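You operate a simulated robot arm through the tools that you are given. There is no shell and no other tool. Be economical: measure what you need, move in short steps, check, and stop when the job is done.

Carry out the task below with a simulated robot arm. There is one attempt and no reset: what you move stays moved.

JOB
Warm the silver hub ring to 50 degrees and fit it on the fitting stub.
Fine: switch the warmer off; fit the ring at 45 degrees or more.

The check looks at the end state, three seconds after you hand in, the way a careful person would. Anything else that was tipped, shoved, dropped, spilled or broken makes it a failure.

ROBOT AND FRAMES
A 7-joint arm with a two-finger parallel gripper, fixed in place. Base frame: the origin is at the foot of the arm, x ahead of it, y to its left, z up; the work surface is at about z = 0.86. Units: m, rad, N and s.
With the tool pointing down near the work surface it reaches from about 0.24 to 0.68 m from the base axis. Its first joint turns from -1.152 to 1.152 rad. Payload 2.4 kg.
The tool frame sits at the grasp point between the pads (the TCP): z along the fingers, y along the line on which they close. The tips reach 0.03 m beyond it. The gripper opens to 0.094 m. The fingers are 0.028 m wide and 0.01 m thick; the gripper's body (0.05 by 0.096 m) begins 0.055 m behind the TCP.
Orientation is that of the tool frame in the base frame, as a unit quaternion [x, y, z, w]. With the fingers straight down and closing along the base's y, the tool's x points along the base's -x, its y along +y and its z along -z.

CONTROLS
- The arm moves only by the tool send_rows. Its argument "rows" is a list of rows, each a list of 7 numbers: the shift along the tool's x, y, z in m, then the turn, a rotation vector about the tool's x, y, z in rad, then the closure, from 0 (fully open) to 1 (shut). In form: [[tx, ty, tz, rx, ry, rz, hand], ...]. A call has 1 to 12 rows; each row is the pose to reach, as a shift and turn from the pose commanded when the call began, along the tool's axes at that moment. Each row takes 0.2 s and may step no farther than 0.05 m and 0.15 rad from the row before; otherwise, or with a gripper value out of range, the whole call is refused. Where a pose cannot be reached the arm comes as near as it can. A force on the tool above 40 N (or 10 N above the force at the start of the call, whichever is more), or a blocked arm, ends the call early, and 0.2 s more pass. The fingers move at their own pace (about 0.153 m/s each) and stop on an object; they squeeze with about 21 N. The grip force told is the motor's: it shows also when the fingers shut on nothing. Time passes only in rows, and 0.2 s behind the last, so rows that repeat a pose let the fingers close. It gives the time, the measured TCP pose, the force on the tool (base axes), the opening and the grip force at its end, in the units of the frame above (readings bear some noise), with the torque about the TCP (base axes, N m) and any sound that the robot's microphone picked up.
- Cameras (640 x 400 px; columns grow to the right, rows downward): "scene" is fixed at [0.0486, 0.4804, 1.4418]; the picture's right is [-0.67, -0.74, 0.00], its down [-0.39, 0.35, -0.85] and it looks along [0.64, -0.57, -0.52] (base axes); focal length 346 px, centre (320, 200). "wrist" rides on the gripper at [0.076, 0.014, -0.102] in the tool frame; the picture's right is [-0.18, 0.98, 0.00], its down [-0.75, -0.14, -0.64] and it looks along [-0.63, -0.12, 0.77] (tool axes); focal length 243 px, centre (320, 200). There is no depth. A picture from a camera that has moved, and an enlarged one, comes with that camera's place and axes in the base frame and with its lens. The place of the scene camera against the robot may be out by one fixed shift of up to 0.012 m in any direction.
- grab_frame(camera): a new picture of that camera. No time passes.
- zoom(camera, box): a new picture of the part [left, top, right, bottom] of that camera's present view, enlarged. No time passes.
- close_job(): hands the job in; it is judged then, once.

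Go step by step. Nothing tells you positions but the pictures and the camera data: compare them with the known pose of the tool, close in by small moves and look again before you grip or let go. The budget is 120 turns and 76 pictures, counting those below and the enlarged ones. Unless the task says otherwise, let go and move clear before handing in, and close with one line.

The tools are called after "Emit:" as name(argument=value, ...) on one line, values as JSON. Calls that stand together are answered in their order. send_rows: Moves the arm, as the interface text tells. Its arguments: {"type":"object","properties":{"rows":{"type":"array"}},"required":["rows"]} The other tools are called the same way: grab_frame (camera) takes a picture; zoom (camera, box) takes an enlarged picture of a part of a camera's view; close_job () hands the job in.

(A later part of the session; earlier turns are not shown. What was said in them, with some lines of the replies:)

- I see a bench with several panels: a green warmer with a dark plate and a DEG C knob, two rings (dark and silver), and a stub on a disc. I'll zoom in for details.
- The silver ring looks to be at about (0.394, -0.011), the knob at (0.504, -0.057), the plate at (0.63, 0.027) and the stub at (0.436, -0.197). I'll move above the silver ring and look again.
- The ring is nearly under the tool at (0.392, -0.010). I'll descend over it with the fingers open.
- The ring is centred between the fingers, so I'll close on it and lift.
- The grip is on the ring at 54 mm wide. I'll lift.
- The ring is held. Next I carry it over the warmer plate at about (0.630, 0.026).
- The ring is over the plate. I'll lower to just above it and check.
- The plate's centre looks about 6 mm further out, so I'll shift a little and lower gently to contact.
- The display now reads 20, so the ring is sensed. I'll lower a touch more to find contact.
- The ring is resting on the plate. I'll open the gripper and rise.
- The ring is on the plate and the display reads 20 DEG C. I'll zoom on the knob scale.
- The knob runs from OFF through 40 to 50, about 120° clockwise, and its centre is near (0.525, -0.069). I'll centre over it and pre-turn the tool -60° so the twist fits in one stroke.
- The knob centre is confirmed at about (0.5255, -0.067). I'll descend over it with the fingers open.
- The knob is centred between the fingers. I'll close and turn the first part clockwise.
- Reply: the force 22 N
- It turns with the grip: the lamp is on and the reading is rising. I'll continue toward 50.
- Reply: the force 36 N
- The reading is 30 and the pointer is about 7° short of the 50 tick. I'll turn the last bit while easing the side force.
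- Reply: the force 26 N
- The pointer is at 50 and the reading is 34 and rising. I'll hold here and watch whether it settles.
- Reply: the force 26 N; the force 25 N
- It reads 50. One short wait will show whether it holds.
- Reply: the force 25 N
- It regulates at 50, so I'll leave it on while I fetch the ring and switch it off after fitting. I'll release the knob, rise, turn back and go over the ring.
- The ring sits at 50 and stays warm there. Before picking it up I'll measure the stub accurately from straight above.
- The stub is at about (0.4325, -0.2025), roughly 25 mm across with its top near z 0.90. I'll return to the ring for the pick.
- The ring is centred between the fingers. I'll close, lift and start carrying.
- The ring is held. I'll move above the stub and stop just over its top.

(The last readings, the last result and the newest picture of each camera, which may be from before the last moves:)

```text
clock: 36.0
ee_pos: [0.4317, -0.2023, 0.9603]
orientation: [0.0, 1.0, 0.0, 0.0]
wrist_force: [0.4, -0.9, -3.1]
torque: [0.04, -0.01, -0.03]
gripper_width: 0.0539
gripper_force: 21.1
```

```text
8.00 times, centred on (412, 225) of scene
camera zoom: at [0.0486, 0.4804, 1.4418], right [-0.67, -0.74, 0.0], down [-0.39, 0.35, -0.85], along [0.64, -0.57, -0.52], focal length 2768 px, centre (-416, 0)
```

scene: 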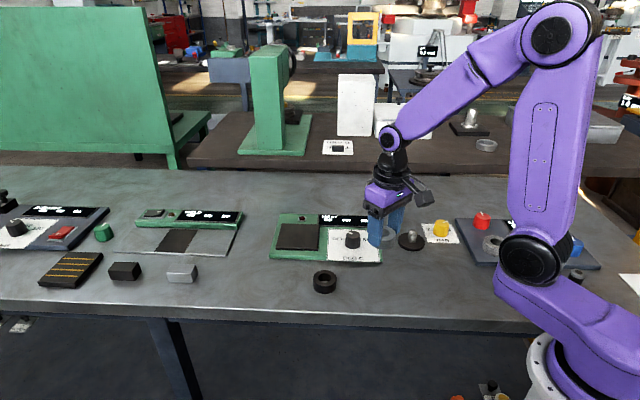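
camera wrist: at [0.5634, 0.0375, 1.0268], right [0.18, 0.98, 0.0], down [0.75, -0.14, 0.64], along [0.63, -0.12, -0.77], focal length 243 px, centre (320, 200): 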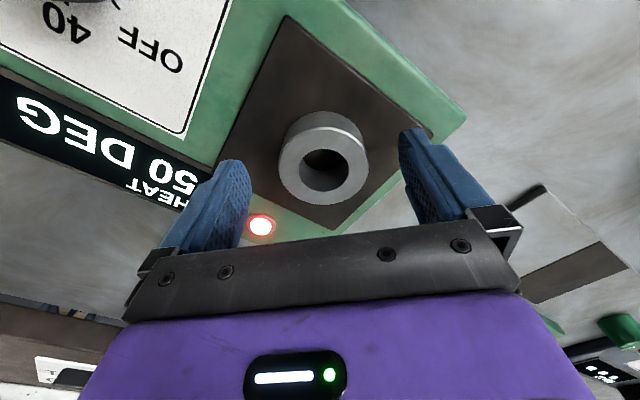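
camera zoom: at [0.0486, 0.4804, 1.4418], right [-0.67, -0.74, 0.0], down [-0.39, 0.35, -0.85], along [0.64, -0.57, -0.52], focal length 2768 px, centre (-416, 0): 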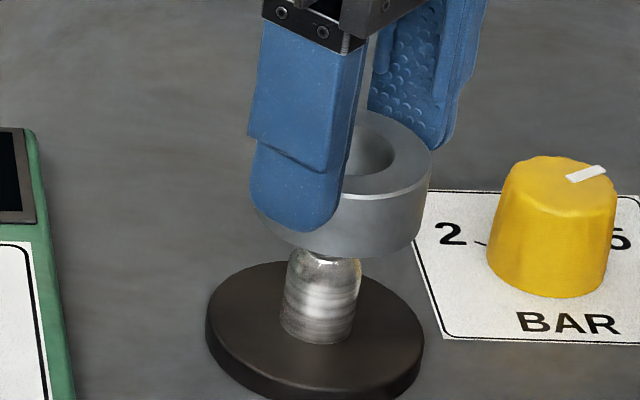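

By the wrist view the ring and stub align within about 1 mm. I'll lower 10 mm and check again closely.

Emit:
send_rows(rows=[[0, 0, 0.005, 0, 0, 0, 1], [0, 0, 0.01, 0, 0, 0, 1], [0, 0, 0.01, 0, 0, 0, 1]])

Emit:
zoom(camera="wrist", box=[270, 100, 370, 200])

Emit:
zoom(camera="scene", box=[396, 208, 436, 252])

```text
clock: 36.8
ee_pos: [0.4324, -0.2015, 0.95]
orientation: [0.001, 1.0, 0.0, -0.001]
wrist_force: [0.5, -0.3, -2.9]
torque: [0.04, 0.02, 0.0]
gripper_width: 0.0537
gripper_force: 21.1
```

```text
4.00 times, centred on (320, 150) of wrist
camera zoom: at [0.3557, -0.1886, 1.0527], right [0.18, 0.98, 0.0], down [0.75, -0.14, 0.64], along [0.63, -0.12, -0.77], focal length 970 px, centre (320, 400)
```

zoom: 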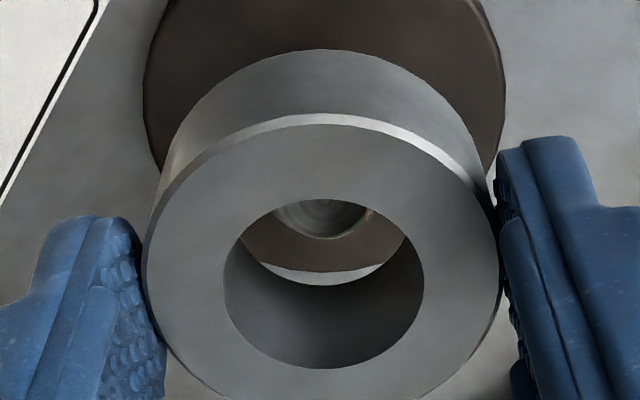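

```text
9.09 times, centred on (416, 230) of scene
camera zoom: at [0.0486, 0.4804, 1.4418], right [-0.67, -0.74, 0.0], down [-0.39, 0.35, -0.85], along [0.64, -0.57, -0.52], focal length 3145 px, centre (-553, -73)
```

zoom: 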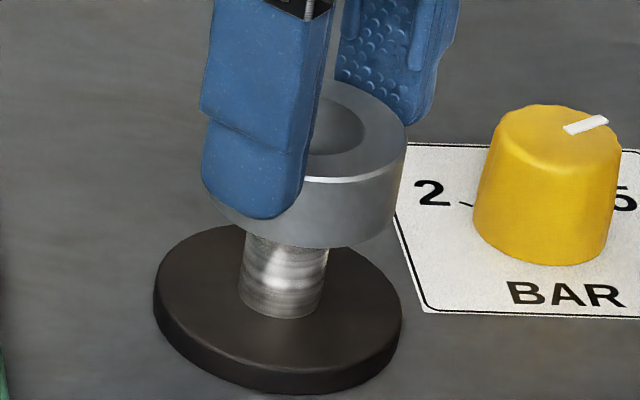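

The ring needs about 2 mm outward and 1 mm left. I'll nudge it and descend partway onto the stub.

Emit:
send_rows(rows=[[-0.0018, 0.001, 0, 0, 0, 0, 1], [-0.0018, 0.001, 0.006, 0, 0, 0, 1], [-0.0018, 0.001, 0.012, 0, 0, 0, 1], [-0.0018, 0.001, 0.018, 0, 0, 0, 1], [-0.0018, 0.001, 0.02, 0, 0, 0, 1]])

Emit:
zoom(camera="wrist", box=[270, 100, 370, 200])

Emit:
zoom(camera="scene", box=[386, 208, 446, 252])

```text
clock: 38.0
ee_pos: [0.4343, -0.2017, 0.9287]
orientation: [0.0, 1.0, 0.0, 0.0]
wrist_force: [-0.2, 0.3, -3.5]
torque: [0.01, 0.01, -0.01]
gripper_width: 0.0536
gripper_force: 21.2
```

```text
4.00 times, centred on (320, 150) of wrist
camera zoom: at [0.3572, -0.1889, 1.0319], right [0.18, 0.98, 0.0], down [0.75, -0.14, 0.64], along [0.63, -0.12, -0.77], focal length 970 px, centre (320, 400)
```

zoom: 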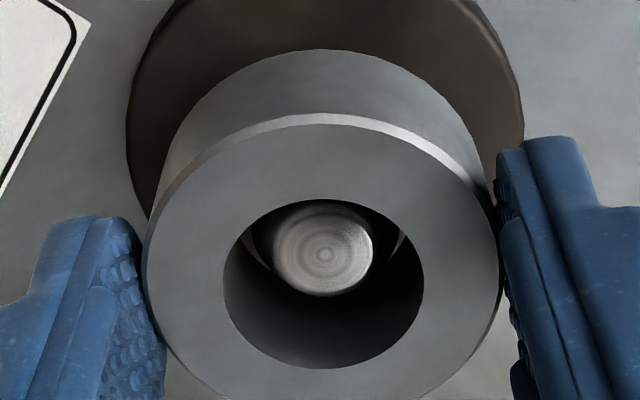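

```text
9.09 times, centred on (416, 230) of scene
camera zoom: at [0.0486, 0.4804, 1.4418], right [-0.67, -0.74, 0.0], down [-0.39, 0.35, -0.85], along [0.64, -0.57, -0.52], focal length 3145 px, centre (-553, -73)
```

zoom: 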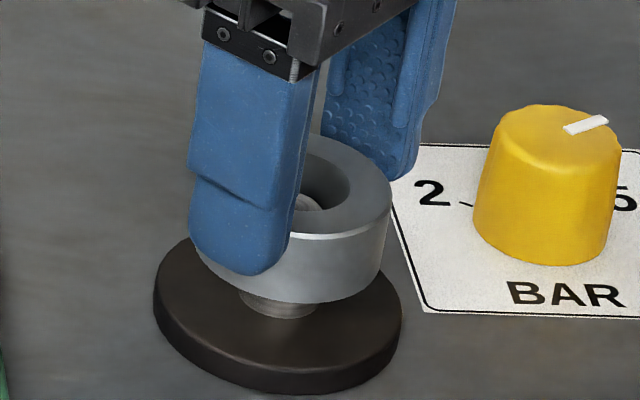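

The stub is inside the hole with no side force. I'll lower to the seat.

Emit:
send_rows(rows=[[0, 0, 0.005, 0, 0, 0, 1], [0, 0, 0.01, 0, 0, 0, 1], [0, 0, 0.014, 0, 0, 0, 1], [0, 0, 0.016, 0, 0, 0, 1], [0, 0, 0.016, 0, 0, 0, 1]])

Emit:
zoom(camera="scene", box=[386, 208, 446, 252])

```text
clock: 39.2
ee_pos: [0.4327, -0.2016, 0.9116]
orientation: [-0.001, 1.0, -0.001, 0.0]
wrist_force: [-2.3, 1.1, 5.6]
torque: [0.09, -0.12, 0.09]
gripper_width: 0.0536
gripper_force: 21.1
```

```text
9.09 times, centred on (416, 230) of scene
camera zoom: at [0.0484, 0.4805, 1.4418], right [-0.67, -0.74, 0.0], down [-0.39, 0.35, -0.85], along [0.64, -0.57, -0.52], focal length 3145 px, centre (-553, -73)
```

zoom: 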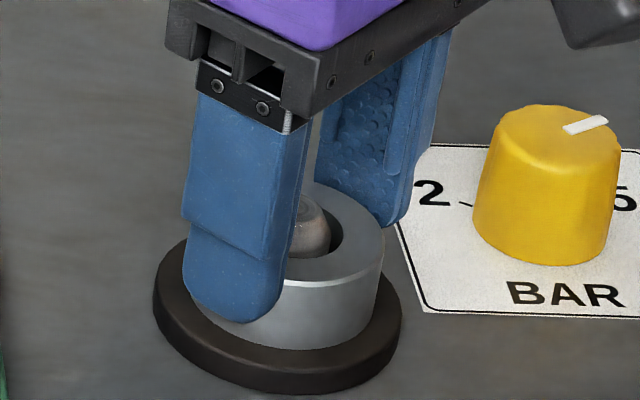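

Contact is at the expected seat height. I'll open partway and rise straight up.

Emit:
send_rows(rows=[[0, 0, 0, 0, 0, 0, 0.3], [0, 0, 0, 0, 0, 0, 0.2], [0, 0, 0, 0, 0, 0, 0.2], [0, 0, -0.03, 0, 0, 0, 0.2], [0, 0, -0.07, 0, 0, 0, 0.2], [0, 0, -0.12, 0, 0, 0, 0.2], [0, 0, -0.12, 0, 0, 0, 0.2]])

Emit:
zoom(camera="wrist", box=[220, 30, 420, 155])

Emit:
zoom(camera="scene", box=[255, 170, 455, 290])

```text
clock: 40.8
ee_pos: [0.4323, -0.2022, 1.0334]
orientation: [0.0, 1.0, -0.001, 0.0]
wrist_force: [1.3, 0.8, 0.5]
torque: [-0.02, 0.0, -0.01]
gripper_width: 0.0751
gripper_force: 0.1
```

```text
3.20 times, centred on (320, 92) of wrist
camera zoom: at [0.3559, -0.1877, 1.1362], right [0.18, 0.98, 0.0], down [0.75, -0.14, 0.64], along [0.63, -0.12, -0.77], focal length 776 px, centre (320, 544)
```

zoom: 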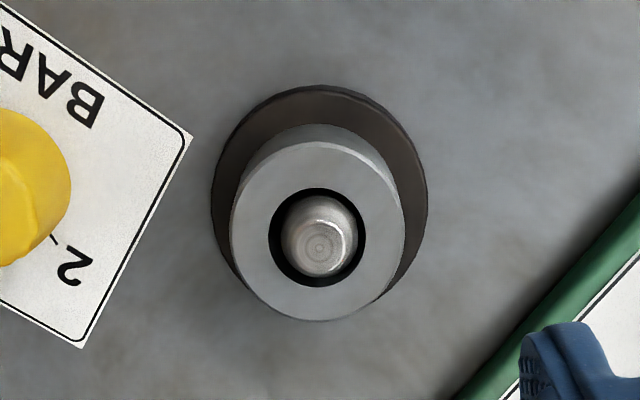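

```text
3.20 times, centred on (355, 230) of scene
camera zoom: at [0.0486, 0.4804, 1.4418], right [-0.67, -0.74, 0.0], down [-0.39, 0.35, -0.85], along [0.64, -0.57, -0.52], focal length 1107 px, centre (208, 104)
```

zoom: 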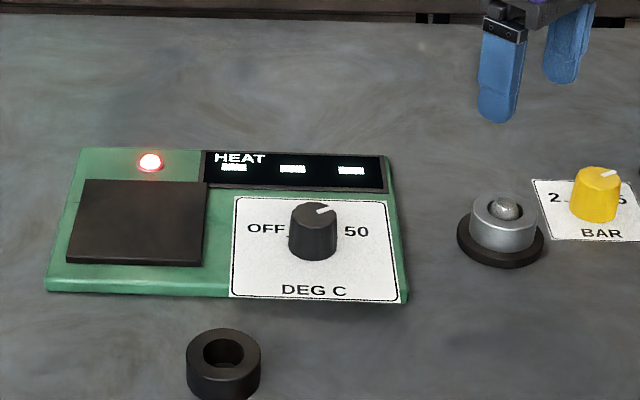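

The ring is seated on the stub. Next I turn the warmer off, pre-turning +58° above the knob.

Emit:
send_rows(rows=[[-0.013, 0.0195, 0, 0, 0, 0.15, 0], [-0.026, 0.039, 0, 0, 0, 0.3, 0], [-0.039, 0.0585, 0, 0, 0, 0.45, 0], [-0.052, 0.078, 0, 0, 0, 0.6, 0], [-0.065, 0.0975, 0, 0, 0, 0.75, 0], [-0.078, 0.117, 0, 0, 0, 0.9, 0], [-0.092, 0.1367, 0, 0, 0, 1.02, 0], [-0.092, 0.1367, 0.04, 0, 0, 1.02, 0], [-0.092, 0.1367, 0.07, 0, 0, 1.02, 0], [-0.092, 0.1367, 0.07, 0, 0, 1.02, 0]])

Emit:
grab_frame(camera="wrist")

```text
clock: 43.0
ee_pos: [0.5234, -0.0644, 0.9623]
orientation: [0.488, 0.873, 0.0, 0.0]
wrist_force: [-0.3, -0.2, -0.1]
torque: [-0.03, 0.04, 0.0]
gripper_width: 0.0939
gripper_force: 0.0
```

```text
25 pictures are left
camera wrist: at [0.4969, 0.0065, 1.0651], right [0.93, 0.36, 0.0], down [0.27, -0.72, 0.64], along [0.23, -0.6, -0.77], focal length 243 px, centre (320, 200)
```

wrist: 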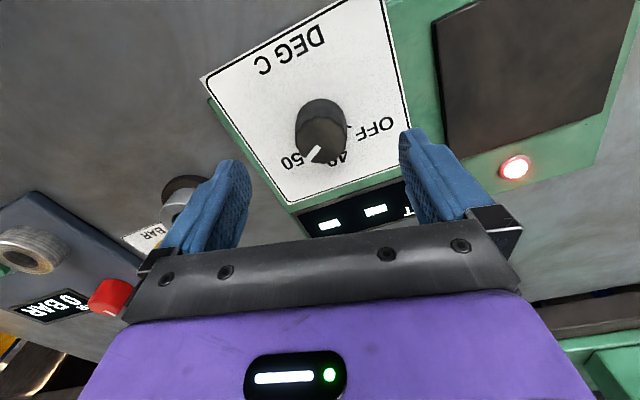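

The knob is centred to within about 3 mm. I'll correct, descend and grip.

Emit:
send_rows(rows=[[-0.0025, 0, 0.02, 0, 0, 0, 0], [-0.0025, 0, 0.04, 0, 0, 0, 0], [-0.0025, 0, 0.05, 0, 0, 0, 0], [-0.0025, 0, 0.05, 0, 0, 0, 0], [-0.0025, 0, 0.05, 0, 0, 0, 0.6], [-0.0025, 0, 0.05, 0, 0, 0, 1], [-0.0025, 0, 0.05, 0, 0, 0, 1], [-0.0025, 0, 0.05, 0, 0, 0, 1]])

Emit:
zoom(camera="wrist", box=[220, 60, 420, 220])

```text
clock: 44.8
ee_pos: [0.5262, -0.0669, 0.9124]
orientation: [0.488, 0.873, 0.001, 0.001]
wrist_force: [13.1, 5.3, -9.8]
torque: [-0.16, -0.74, -0.02]
gripper_width: 0.0388
gripper_force: 45.0
```

```text
2.50 times, centred on (320, 140) of wrist
camera zoom: at [0.4985, 0.004, 1.0153], right [0.93, 0.36, 0.0], down [0.27, -0.72, 0.64], along [0.23, -0.6, -0.77], focal length 606 px, centre (320, 350)
```

zoom: 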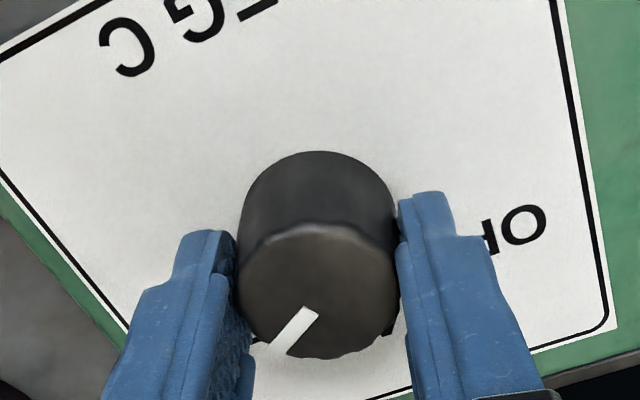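

The knob is gripped; I'll turn it counter-clockwise toward OFF.

Emit:
send_rows(rows=[[0, 0, 0, 0, 0, -0.15, 1], [0, 0, 0, 0, 0, -0.3, 1], [0, 0, 0, 0, 0, -0.45, 1], [0, 0, 0, 0, 0, -0.6, 1], [0, 0, 0, 0, 0, -0.75, 1], [0, 0, 0, 0, 0, -0.9, 1], [0, 0, 0, 0, 0, -1.05, 1], [0, 0, 0, 0, 0, -1.2, 1], [0, 0, 0, 0, 0, -1.35, 1], [0, 0, 0, 0, 0, -1.5, 1], [0, 0, 0, 0, 0, -1.6, 1]])

```text
clock: 47.2
ee_pos: [0.5281, -0.065, 0.9128]
orientation: [-0.289, 0.957, -0.001, 0.001]
wrist_force: [12.4, 21.9, 7.1]
torque: [0.96, -0.9, -0.04]
gripper_width: 0.0384
gripper_force: 45.4
```

Emit:
send_rows(rows=[[0, 0, 0, 0, 0, -0.15, 1], [0, 0, 0, 0, 0, -0.3, 1], [0, 0, 0, 0, 0, -0.4, 1], [0, 0, 0, 0, 0, -0.48, 1], [0, 0, 0, 0, 0, -0.48, 1]])

Emit:
zoom(camera="scene", box=[255, 170, 415, 270])

Emit:
zoom(camera="wrist", box=[220, 60, 420, 220])

```text
clock: 48.4
ee_pos: [0.5263, -0.0645, 0.9135]
orientation: [-0.507, 0.862, 0.0, 0.0]
wrist_force: [6.2, 23.1, 21.2]
torque: [0.87, -0.09, -0.03]
gripper_width: 0.0381
gripper_force: 45.4
```

```text
4.00 times, centred on (335, 220) of scene
camera zoom: at [0.0484, 0.4811, 1.4416], right [-0.67, -0.74, 0.0], down [-0.39, 0.35, -0.85], along [0.64, -0.57, -0.52], focal length 1384 px, centre (260, 120)
```

zoom: 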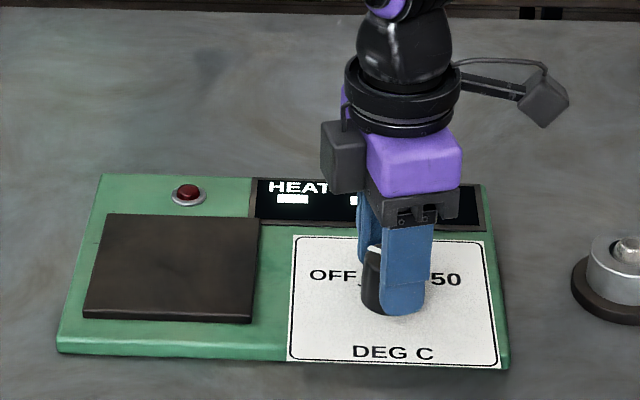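

```text
2.50 times, centred on (320, 140) of wrist
camera zoom: at [0.4771, -0.1255, 1.0153], right [-0.77, 0.64, 0.0], down [0.49, 0.59, 0.64], along [0.41, 0.49, -0.77], focal length 606 px, centre (320, 350)
```

zoom: 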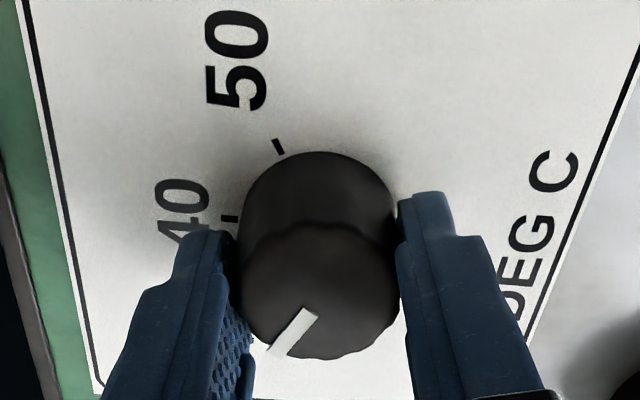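

The lamp is off and the pointer is at OFF. I'll release and rise clear.

Emit:
send_rows(rows=[[0, 0, 0, 0, 0, 0, 0.4], [0, 0, 0, 0, 0, 0, 0], [0, 0, 0, 0, 0, 0, 0], [0, 0, -0.04, 0, 0, 0, 0], [0, 0, -0.08, 0, 0, 0, 0], [0, 0, -0.12, 0, 0, 0, 0], [0, 0, -0.16, 0, 0, 0, 0], [0, 0, -0.16, 0, 0, 0, 0]])

Emit:
zoom(camera="scene", box=[255, 170, 455, 295])

Emit:
grab_frame(camera="scene")

Emit:
grab_frame(camera="wrist")

```text
clock: 50.2
ee_pos: [0.5242, -0.0665, 1.0725]
orientation: [-0.505, 0.863, 0.0, 0.0]
wrist_force: [0.6, -0.7, 0.7]
torque: [0.02, -0.01, -0.02]
gripper_width: 0.094
gripper_force: 0.2
```

```text
3.20 times, centred on (355, 232) of scene
camera zoom: at [0.0486, 0.4804, 1.4418], right [-0.67, -0.74, 0.0], down [-0.39, 0.35, -0.85], along [0.64, -0.57, -0.52], focal length 1107 px, centre (208, 96)
```

zoom: 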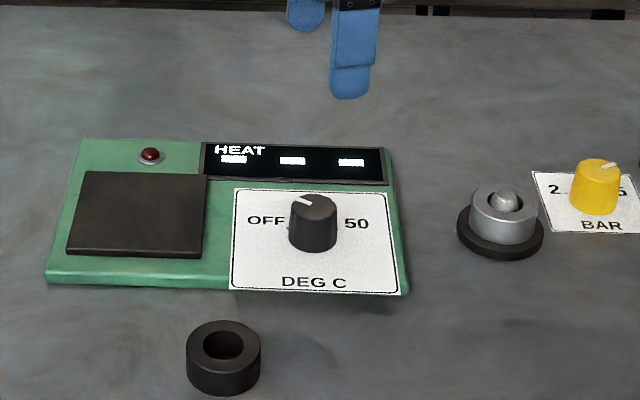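

```text
20 pictures are left
```

scene: 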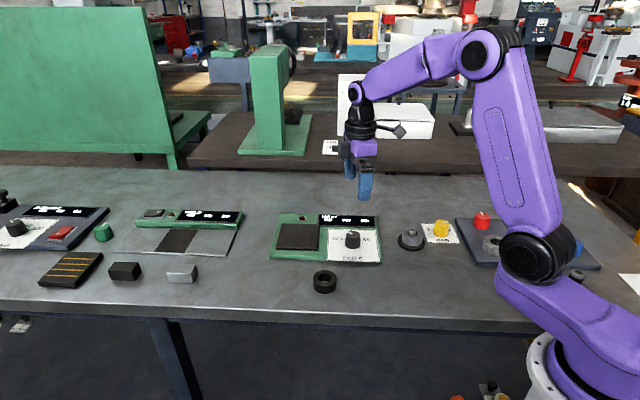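

```text
19 pictures are left
camera wrist: at [0.4757, -0.1277, 1.1747], right [-0.77, 0.64, 0.0], down [0.49, 0.59, 0.64], along [0.41, 0.49, -0.77], focal length 243 px, centre (320, 200)
```

wrist: 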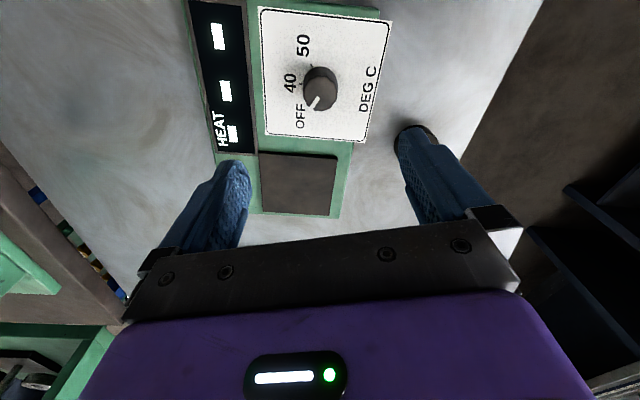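

The ring is seated on the stub, the warmer is at OFF with its lamp out, nothing else has moved, and the arm is clear. I'm handing in.

Emit:
close_job()

```text
The job is handed in.
```

The silver ring was warmed to 50 °C and seated on the stub about 5–6 seconds after I lifted it off the plate; I couldn't read its temperature at that moment. The warmer is switched off, and the job is handed in.
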